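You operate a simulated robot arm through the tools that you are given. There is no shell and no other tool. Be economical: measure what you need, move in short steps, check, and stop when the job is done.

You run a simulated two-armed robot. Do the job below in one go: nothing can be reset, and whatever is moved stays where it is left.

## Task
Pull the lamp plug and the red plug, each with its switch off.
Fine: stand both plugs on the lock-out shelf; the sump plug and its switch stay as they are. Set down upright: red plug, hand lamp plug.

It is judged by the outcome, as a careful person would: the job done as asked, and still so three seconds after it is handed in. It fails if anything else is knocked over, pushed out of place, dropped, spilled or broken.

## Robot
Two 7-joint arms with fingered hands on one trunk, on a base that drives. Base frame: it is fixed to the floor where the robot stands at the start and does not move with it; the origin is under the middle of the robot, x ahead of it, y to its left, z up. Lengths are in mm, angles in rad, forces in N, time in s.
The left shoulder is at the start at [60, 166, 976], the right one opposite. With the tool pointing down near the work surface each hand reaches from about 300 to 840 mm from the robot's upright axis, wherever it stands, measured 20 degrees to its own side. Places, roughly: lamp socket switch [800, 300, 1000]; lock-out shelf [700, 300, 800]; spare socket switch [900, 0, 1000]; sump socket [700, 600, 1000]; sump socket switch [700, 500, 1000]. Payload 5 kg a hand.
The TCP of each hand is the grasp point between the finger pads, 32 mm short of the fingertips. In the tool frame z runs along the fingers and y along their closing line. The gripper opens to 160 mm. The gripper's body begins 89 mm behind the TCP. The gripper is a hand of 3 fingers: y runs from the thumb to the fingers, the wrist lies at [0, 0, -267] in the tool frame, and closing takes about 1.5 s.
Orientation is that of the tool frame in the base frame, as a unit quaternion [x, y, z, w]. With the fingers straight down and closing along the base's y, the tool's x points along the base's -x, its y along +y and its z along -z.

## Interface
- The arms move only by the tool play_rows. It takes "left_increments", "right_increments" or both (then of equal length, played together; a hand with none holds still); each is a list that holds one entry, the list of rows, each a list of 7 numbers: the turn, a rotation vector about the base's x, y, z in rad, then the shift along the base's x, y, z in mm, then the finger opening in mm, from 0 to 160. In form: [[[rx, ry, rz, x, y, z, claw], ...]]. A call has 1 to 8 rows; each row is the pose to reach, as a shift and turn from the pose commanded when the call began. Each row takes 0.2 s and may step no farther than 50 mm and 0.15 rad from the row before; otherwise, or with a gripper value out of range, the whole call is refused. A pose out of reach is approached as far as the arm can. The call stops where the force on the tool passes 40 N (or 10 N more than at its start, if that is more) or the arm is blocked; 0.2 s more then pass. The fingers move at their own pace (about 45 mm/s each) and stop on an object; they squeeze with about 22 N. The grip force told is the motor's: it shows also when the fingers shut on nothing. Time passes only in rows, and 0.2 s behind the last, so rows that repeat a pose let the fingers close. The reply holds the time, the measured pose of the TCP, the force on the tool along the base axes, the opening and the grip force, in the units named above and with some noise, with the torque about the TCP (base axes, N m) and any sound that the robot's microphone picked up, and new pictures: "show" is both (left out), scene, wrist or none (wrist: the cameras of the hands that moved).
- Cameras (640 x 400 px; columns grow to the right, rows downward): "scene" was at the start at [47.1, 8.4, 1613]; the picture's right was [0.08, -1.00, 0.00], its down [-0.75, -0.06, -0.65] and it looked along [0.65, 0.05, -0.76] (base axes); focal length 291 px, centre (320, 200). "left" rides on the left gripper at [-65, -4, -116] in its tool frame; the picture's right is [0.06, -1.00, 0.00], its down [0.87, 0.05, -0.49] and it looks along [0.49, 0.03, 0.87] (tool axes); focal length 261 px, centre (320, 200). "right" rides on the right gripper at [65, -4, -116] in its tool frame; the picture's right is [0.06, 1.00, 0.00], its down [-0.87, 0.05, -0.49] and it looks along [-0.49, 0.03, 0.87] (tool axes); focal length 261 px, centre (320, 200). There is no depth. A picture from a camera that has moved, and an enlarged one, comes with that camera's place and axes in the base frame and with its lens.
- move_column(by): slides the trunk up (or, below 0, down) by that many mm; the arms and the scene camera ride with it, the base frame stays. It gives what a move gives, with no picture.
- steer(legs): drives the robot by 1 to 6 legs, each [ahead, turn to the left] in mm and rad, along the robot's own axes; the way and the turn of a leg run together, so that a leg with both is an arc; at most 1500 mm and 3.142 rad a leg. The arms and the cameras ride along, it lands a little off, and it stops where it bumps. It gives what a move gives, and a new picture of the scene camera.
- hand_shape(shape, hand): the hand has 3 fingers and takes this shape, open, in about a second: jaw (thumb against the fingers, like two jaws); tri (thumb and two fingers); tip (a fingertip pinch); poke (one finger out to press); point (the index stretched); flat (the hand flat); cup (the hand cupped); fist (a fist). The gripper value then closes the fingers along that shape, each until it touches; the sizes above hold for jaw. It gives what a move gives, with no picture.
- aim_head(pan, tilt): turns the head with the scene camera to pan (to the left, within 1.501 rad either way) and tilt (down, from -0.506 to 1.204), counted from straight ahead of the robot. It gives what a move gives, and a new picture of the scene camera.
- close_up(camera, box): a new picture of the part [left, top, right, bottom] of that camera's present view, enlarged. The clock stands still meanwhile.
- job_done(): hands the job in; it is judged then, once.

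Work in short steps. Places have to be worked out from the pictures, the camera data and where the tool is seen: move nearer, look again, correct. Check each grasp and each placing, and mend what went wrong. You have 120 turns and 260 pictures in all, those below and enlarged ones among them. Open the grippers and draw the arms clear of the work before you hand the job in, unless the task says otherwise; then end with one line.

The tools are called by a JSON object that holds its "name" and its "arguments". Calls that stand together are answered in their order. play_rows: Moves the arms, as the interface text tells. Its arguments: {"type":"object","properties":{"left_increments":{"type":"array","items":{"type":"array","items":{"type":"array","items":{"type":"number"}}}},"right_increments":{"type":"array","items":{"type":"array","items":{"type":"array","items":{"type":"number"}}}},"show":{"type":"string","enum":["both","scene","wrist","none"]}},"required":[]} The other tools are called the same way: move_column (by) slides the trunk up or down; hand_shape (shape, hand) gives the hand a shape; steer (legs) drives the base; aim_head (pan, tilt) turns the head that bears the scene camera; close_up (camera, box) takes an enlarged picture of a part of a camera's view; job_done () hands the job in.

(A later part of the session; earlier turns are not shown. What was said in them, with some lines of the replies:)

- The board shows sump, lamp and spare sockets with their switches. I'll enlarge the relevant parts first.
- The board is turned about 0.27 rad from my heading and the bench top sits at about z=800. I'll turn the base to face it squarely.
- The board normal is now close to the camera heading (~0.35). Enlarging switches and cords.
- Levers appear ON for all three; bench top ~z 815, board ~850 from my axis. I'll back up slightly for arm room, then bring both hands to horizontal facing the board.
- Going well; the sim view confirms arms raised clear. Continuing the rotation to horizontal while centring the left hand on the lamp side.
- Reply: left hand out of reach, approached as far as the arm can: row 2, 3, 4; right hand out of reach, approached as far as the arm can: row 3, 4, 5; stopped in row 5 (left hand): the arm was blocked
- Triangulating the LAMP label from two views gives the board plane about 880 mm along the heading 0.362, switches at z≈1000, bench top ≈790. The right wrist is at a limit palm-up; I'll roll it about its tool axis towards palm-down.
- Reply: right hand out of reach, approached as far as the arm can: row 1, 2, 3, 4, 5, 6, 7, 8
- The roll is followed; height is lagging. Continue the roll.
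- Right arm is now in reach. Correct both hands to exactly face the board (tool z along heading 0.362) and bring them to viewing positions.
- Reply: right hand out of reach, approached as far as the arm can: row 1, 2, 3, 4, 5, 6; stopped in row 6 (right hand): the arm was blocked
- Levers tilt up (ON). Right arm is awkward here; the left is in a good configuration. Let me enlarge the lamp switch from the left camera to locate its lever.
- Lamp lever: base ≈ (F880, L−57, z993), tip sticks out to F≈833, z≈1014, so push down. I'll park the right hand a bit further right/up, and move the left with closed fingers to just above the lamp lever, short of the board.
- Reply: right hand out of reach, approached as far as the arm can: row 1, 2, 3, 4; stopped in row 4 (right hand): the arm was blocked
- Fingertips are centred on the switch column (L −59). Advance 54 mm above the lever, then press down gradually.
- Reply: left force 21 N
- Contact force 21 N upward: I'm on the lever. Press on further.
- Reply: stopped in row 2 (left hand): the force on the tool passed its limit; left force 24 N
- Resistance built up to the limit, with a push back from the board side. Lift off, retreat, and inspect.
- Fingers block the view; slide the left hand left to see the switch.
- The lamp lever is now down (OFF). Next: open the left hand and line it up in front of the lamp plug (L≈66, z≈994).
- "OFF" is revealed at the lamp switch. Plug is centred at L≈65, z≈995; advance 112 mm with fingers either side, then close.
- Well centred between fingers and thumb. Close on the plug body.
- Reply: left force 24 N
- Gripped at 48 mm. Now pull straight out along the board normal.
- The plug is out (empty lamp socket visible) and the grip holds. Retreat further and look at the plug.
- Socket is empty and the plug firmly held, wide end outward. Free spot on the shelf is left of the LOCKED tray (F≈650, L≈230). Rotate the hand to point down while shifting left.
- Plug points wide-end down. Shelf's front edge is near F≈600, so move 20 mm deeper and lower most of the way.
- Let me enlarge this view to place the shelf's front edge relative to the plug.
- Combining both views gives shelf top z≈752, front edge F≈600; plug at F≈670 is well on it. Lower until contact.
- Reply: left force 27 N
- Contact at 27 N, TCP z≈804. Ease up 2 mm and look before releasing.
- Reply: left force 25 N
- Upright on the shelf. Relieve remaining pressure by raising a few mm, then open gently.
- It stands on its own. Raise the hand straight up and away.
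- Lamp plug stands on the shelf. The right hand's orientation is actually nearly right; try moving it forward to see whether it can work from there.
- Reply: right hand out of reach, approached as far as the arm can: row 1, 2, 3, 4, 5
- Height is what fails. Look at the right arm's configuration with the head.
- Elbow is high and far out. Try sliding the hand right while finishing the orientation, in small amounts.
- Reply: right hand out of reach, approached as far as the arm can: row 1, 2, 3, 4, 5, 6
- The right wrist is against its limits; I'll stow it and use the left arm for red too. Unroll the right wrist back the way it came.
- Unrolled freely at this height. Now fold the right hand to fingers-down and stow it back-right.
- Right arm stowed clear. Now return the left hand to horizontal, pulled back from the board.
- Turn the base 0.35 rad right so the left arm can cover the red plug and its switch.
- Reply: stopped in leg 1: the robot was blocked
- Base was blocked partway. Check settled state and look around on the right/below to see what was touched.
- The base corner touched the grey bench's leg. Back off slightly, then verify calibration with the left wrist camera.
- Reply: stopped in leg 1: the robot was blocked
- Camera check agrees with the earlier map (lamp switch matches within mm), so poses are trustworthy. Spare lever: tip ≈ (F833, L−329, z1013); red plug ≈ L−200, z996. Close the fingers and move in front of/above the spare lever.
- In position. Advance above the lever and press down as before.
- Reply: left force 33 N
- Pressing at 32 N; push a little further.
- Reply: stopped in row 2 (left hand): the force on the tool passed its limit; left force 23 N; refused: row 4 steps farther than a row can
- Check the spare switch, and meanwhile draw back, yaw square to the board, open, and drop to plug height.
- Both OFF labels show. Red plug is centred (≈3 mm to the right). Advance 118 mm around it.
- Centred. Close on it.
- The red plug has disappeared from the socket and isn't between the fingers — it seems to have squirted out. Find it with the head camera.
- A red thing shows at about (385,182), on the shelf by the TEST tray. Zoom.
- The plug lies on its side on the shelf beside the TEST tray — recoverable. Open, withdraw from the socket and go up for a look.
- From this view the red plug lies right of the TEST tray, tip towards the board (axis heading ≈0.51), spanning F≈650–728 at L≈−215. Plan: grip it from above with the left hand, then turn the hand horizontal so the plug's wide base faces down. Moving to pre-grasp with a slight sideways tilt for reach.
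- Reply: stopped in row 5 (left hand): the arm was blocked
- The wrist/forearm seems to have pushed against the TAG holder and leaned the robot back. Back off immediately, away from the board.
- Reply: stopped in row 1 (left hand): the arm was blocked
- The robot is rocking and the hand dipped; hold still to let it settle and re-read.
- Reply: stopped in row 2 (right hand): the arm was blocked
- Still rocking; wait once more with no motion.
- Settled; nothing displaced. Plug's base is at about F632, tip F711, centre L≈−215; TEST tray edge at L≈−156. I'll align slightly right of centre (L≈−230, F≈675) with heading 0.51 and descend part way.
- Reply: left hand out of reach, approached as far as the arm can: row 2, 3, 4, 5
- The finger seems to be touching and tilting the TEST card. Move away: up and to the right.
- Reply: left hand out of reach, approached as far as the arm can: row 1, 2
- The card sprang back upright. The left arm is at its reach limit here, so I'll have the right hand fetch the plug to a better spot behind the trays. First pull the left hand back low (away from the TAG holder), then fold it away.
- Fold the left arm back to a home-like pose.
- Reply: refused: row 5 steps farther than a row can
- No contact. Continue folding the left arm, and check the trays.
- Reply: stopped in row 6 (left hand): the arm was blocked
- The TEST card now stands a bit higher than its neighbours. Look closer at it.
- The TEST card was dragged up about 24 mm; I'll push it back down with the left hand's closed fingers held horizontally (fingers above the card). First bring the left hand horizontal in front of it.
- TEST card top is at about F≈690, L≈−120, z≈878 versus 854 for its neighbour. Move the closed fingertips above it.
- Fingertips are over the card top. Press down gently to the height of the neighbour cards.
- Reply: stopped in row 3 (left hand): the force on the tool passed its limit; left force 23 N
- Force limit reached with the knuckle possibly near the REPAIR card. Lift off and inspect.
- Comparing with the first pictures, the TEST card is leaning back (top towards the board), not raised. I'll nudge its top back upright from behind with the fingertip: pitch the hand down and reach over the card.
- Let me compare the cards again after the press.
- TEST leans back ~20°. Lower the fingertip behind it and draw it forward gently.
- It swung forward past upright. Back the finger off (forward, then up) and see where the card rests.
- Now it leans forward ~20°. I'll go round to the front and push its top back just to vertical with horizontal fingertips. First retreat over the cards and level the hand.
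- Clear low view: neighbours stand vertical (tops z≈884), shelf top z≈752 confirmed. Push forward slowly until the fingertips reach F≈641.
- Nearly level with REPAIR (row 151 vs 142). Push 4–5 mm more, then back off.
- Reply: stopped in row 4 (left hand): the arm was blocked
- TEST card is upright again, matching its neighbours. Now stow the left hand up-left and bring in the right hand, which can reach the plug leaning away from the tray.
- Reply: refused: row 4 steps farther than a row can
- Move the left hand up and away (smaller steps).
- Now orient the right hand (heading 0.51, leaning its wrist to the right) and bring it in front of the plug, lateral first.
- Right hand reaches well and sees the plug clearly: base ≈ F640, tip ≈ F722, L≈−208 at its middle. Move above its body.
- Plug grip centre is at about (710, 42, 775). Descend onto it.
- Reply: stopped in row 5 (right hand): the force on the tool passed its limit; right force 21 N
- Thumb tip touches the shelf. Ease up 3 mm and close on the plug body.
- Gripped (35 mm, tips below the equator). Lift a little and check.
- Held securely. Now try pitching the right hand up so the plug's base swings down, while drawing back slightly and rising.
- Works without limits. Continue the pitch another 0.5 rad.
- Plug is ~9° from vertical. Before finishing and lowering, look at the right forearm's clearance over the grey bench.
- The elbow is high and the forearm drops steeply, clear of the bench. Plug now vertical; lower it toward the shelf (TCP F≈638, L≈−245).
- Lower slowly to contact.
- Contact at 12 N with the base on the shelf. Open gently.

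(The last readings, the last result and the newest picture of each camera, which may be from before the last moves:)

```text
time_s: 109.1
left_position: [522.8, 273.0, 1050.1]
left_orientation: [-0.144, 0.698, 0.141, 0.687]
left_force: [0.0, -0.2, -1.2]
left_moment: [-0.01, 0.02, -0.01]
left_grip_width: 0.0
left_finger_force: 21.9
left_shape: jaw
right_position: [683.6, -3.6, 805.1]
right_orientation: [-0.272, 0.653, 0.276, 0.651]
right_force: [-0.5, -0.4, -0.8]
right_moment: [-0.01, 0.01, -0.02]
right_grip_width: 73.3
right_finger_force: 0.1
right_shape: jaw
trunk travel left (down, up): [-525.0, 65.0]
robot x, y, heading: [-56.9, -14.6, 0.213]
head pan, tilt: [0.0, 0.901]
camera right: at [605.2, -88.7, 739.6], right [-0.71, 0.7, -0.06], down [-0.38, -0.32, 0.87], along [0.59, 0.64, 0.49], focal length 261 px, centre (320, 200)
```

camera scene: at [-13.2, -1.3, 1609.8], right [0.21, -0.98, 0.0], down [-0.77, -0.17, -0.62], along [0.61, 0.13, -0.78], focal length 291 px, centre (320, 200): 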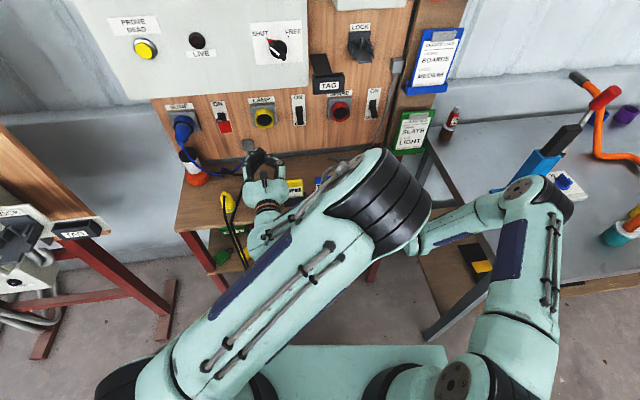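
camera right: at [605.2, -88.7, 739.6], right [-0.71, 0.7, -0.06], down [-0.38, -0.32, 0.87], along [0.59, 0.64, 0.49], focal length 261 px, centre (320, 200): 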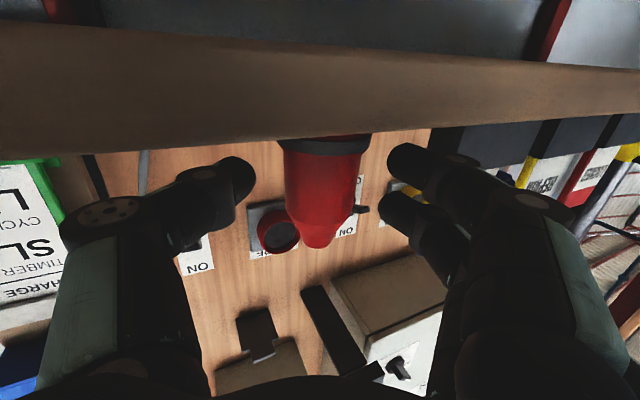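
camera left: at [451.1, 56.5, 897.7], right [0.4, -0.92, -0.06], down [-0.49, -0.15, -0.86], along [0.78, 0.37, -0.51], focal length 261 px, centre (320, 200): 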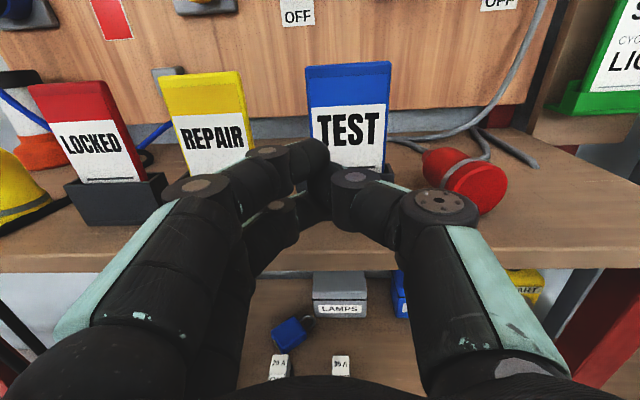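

The plug stands on its own. Withdraw straight back along the fingers.

{"name": "play_rows", "arguments": {"right_increments": [[[0, 0, 0, -10, -10, 0, 74], [0, 0, 0, -24, -24, 0, 74], [0, 0, 0, -42, -42, 0, 74], [0, 0, 0, -64, -64, 0, 74], [0, 0, 0, -88, -88, 4, 74], [0, 0, 0, -112, -112, 10, 74]]], "show": "both"}}

```text
time_s: 110.5
left_position: [523.7, 274.0, 1049.3]
left_orientation: [-0.144, 0.698, 0.142, 0.687]
left_force: [-0.2, 0.0, -0.8]
left_moment: [0.06, 0.0, 0.02]
left_grip_width: 0.0
left_finger_force: 22.1
left_shape: jaw
right_position: [571.8, -115.5, 815.3]
right_orientation: [-0.272, 0.652, 0.276, 0.652]
right_force: [-0.4, 1.7, -0.1]
right_moment: [0.0, 0.01, -0.02]
right_grip_width: 73.3
right_finger_force: 0.0
right_shape: jaw
trunk travel left (down, up): [-525.0, 65.0]
robot x, y, heading: [-60.1, -9.8, 0.212]
head pan, tilt: [0.0, 0.901]
camera scene: at [-13.7, -1.8, 1609.8], right [0.21, -0.98, 0.0], down [-0.77, -0.17, -0.62], along [0.61, 0.13, -0.78], focal length 291 px, centre (320, 200)
camera right: at [493.2, -200.6, 750.1], right [-0.71, 0.7, -0.06], down [-0.38, -0.32, 0.87], along [0.59, 0.64, 0.49], focal length 261 px, centre (320, 200)
```

scene: 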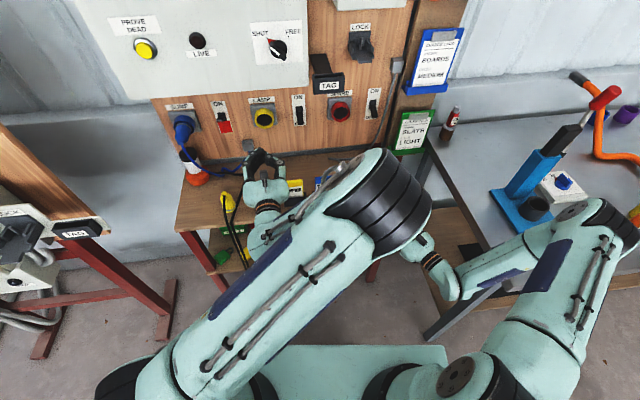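
right: 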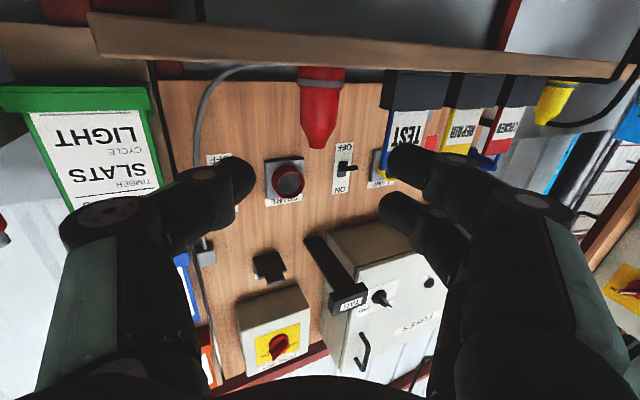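

Both plugs stand upright. Raise the right hand away and open/withdraw the left.

{"name": "play_rows", "arguments": {"right_increments": [[[0, 0, 0, -5, -5, 25, 74], [0, 0, 0, -10, -10, 55, 74], [0, 0, 0, -15, -15, 90, 74], [0, 0, 0, -20, -20, 130, 74], [0, 0, 0, -20, -20, 170, 74], [0, 0, 0, -20, -20, 210, 74]]], "left_increments": [[[0, 0, 0, -10, 10, 10, 40], [0, 0, 0, -25, 22, 22, 80], [0, 0, 0, -40, 34, 36, 100], [0, 0, 0, -55, 46, 50, 100], [0, 0, 0, -70, 58, 64, 100], [0, 0, 0, -85, 70, 78, 100]]], "show": "scene"}}

{"name": "aim_head", "arguments": {"pan": 0.1, "tilt": 0.8}}

```text
time_s: 111.9
left_position: [492.1, 344.4, 1125.3]
left_orientation: [-0.145, 0.698, 0.142, 0.687]
left_force: [-1.3, 0.7, 0.0]
left_moment: [-0.02, 0.03, -0.04]
left_grip_width: 99.5
left_finger_force: 0.0
left_shape: jaw
left hand out of reach, approached as far as the arm can: row 3, 4, 5, 6
right_position: [551.7, -135.8, 1023.5]
right_orientation: [-0.272, 0.652, 0.276, 0.651]
right_force: [0.3, 0.7, -0.1]
right_moment: [0.02, -0.01, -0.03]
right_grip_width: 73.7
right_finger_force: 0.0
right_shape: jaw
trunk travel left (down, up): [-525.0, 65.0]
robot x, y, heading: [-58.2, -10.3, 0.214]
head pan, tilt: [0.0, 0.901]
camera scene: at [-14.7, -0.3, 1609.7], right [0.21, -0.98, 0.0], down [-0.77, -0.17, -0.62], along [0.61, 0.13, -0.78], focal length 291 px, centre (320, 200)
```

scene: 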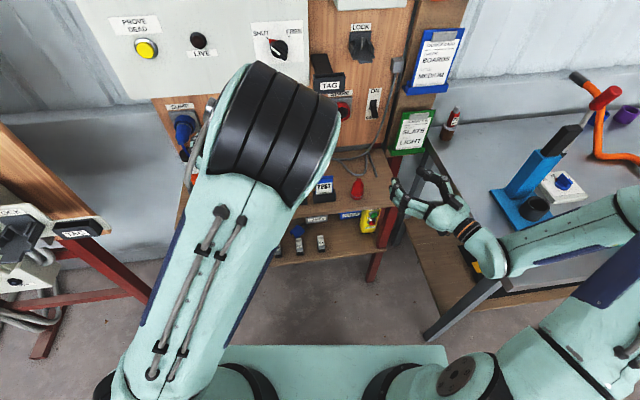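

```text
time_s: 112.5
left_position: [492.7, 344.0, 1125.2]
left_orientation: [-0.144, 0.699, 0.142, 0.686]
left_force: [-0.3, -0.5, -0.5]
left_moment: [-0.01, -0.01, 0.0]
left_grip_width: 99.2
left_finger_force: 0.1
left_shape: jaw
right_position: [552.6, -136.2, 1024.3]
right_orientation: [-0.274, 0.652, 0.277, 0.651]
right_force: [0.6, 0.6, 0.6]
right_moment: [0.02, -0.01, 0.0]
right_grip_width: 73.5
right_finger_force: 0.1
right_shape: jaw
trunk travel left (down, up): [-525.0, 65.0]
robot x, y, heading: [-55.3, -13.0, 0.213]
head pan, tilt: [0.099, 0.799]
camera scene: at [-10.7, 7.7, 1617.7], right [0.31, -0.95, 0.0], down [-0.68, -0.22, -0.7], along [0.66, 0.21, -0.72], focal length 291 px, centre (320, 200)
```

scene: 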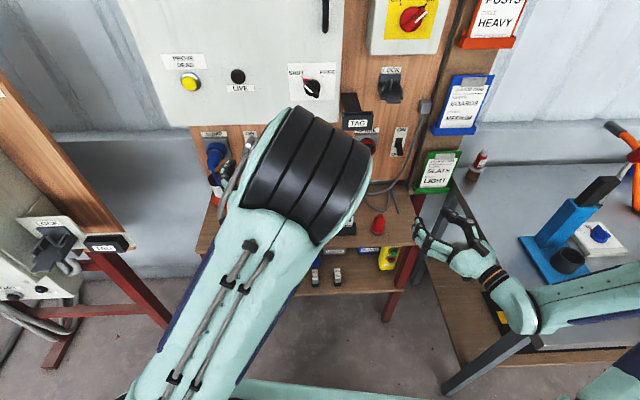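

Red plug stands. Fold the left arm back so I can view the whole shelf.

{"name": "play_rows", "arguments": {"left_increments": [[[-0.0506, 0.1335, 0, -12, 6, 8, 100], [-0.101, 0.267, 0, -24, 12, 16, 100], [-0.152, 0.4, 0, -36, 18, 24, 100], [-0.202, 0.534, 0, -48, 24, 32, 100], [-0.253, 0.667, 0, -60, 30, 40, 100], [-0.304, 0.801, 0, -72, 36, 48, 100]]], "show": "none"}}

{"name": "play_rows", "arguments": {"left_increments": [[[-0.0506, 0.1335, 0, -12, 6, 8, 100], [-0.101, 0.267, 0, -24, 12, 16, 100], [-0.152, 0.4, 0, -36, 18, 24, 100], [-0.202, 0.534, 0, -48, 24, 32, 100], [-0.253, 0.667, 0, -60, 30, 40, 100], [-0.253, 0.667, 0, -80, 50, 50, 100], [-0.253, 0.667, 0, -100, 75, 60, 100]]], "show": "scene"}}

{"name": "close_up", "arguments": {"camera": "scene", "box": [180, 100, 470, 290]}}

```text
time_s: 113.9
left_position: [422.7, 382.9, 1178.8]
left_orientation: [-0.253, 0.901, 0.059, 0.347]
left_force: [-2.4, -3.3, -3.4]
left_moment: [0.33, -0.29, 0.03]
left_grip_width: 99.7
left_finger_force: 0.0
left_shape: jaw
left hand out of reach, approached as far as the arm can: row 1
right_position: [552.0, -136.1, 1023.7]
right_orientation: [-0.272, 0.653, 0.276, 0.651]
right_force: [0.5, 0.4, -0.9]
right_moment: [0.03, -0.02, 0.05]
right_grip_width: 73.5
right_finger_force: 0.2
right_shape: jaw
trunk travel left (down, up): [-525.0, 65.0]
robot x, y, heading: [-55.5, -13.8, 0.211]
head pan, tilt: [0.099, 0.799]
```

```text
time_s: 115.7
left_position: [357.0, 440.8, 1191.9]
left_orientation: [-0.224, 0.973, 0.035, 0.041]
left_force: [-0.2, -0.3, -0.2]
left_moment: [0.04, -0.02, -0.01]
left_grip_width: 99.7
left_finger_force: 0.1
left_shape: jaw
left hand out of reach, approached as far as the arm can: row 3, 5, 6, 7
right_position: [552.1, -135.9, 1023.5]
right_orientation: [-0.274, 0.652, 0.277, 0.651]
right_force: [0.0, -1.1, 0.7]
right_moment: [0.02, -0.02, 0.02]
right_grip_width: 73.6
right_finger_force: 0.1
right_shape: jaw
trunk travel left (down, up): [-525.0, 65.0]
robot x, y, heading: [-59.9, -11.1, 0.207]
head pan, tilt: [0.099, 0.799]
stopped in row 7 (left hand): the arm was blocked; the commanded pose is now the measured one
camera scene: at [-10.2, 6.5, 1617.6], right [0.31, -0.95, 0.0], down [-0.68, -0.22, -0.7], along [0.66, 0.21, -0.72], focal length 291 px, centre (320, 200)
```

scene: 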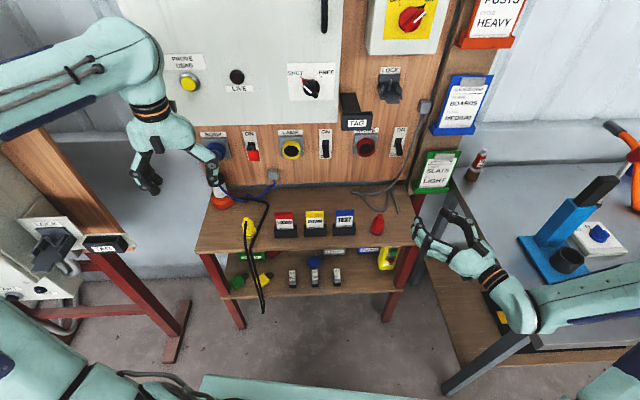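

```text
2.11 times, centred on (325, 195) of scene
camera zoom: at [-10.2, 6.5, 1617.6], right [0.31, -0.95, 0.0], down [-0.68, -0.22, -0.7], along [0.66, 0.21, -0.72], focal length 613 px, centre (310, 210)
```

zoom: 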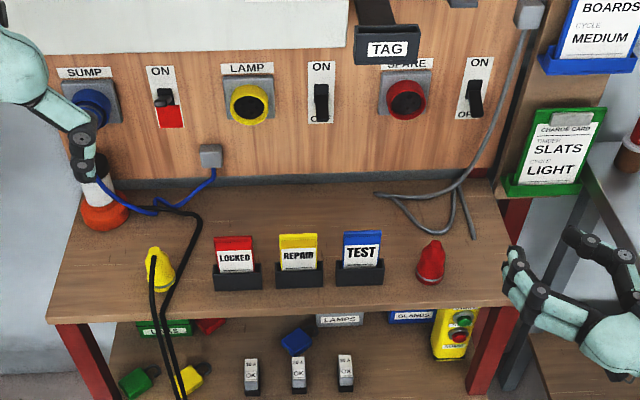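

Both switches show OFF, both plugs stand upright on the shelf, the sump plug and switch are unchanged, and the cards are all seated. The hands are open and clear, so I'm handing the job in.

{"name": "job_done", "arguments": {}}

```text
The job is handed in.
```

The lamp plug and the red plug are both pulled with their switches off and standing upright on the lock-out shelf; the sump plug and its switch are untouched. Along the way, the red plug slipped out of the grip and fell onto the shelf before I stood it up. I also knocked the TEST card askew and set it upright again, bumped the grey bench's leg with the base, and apparently pushed against the TAG holder; neither looked moved.
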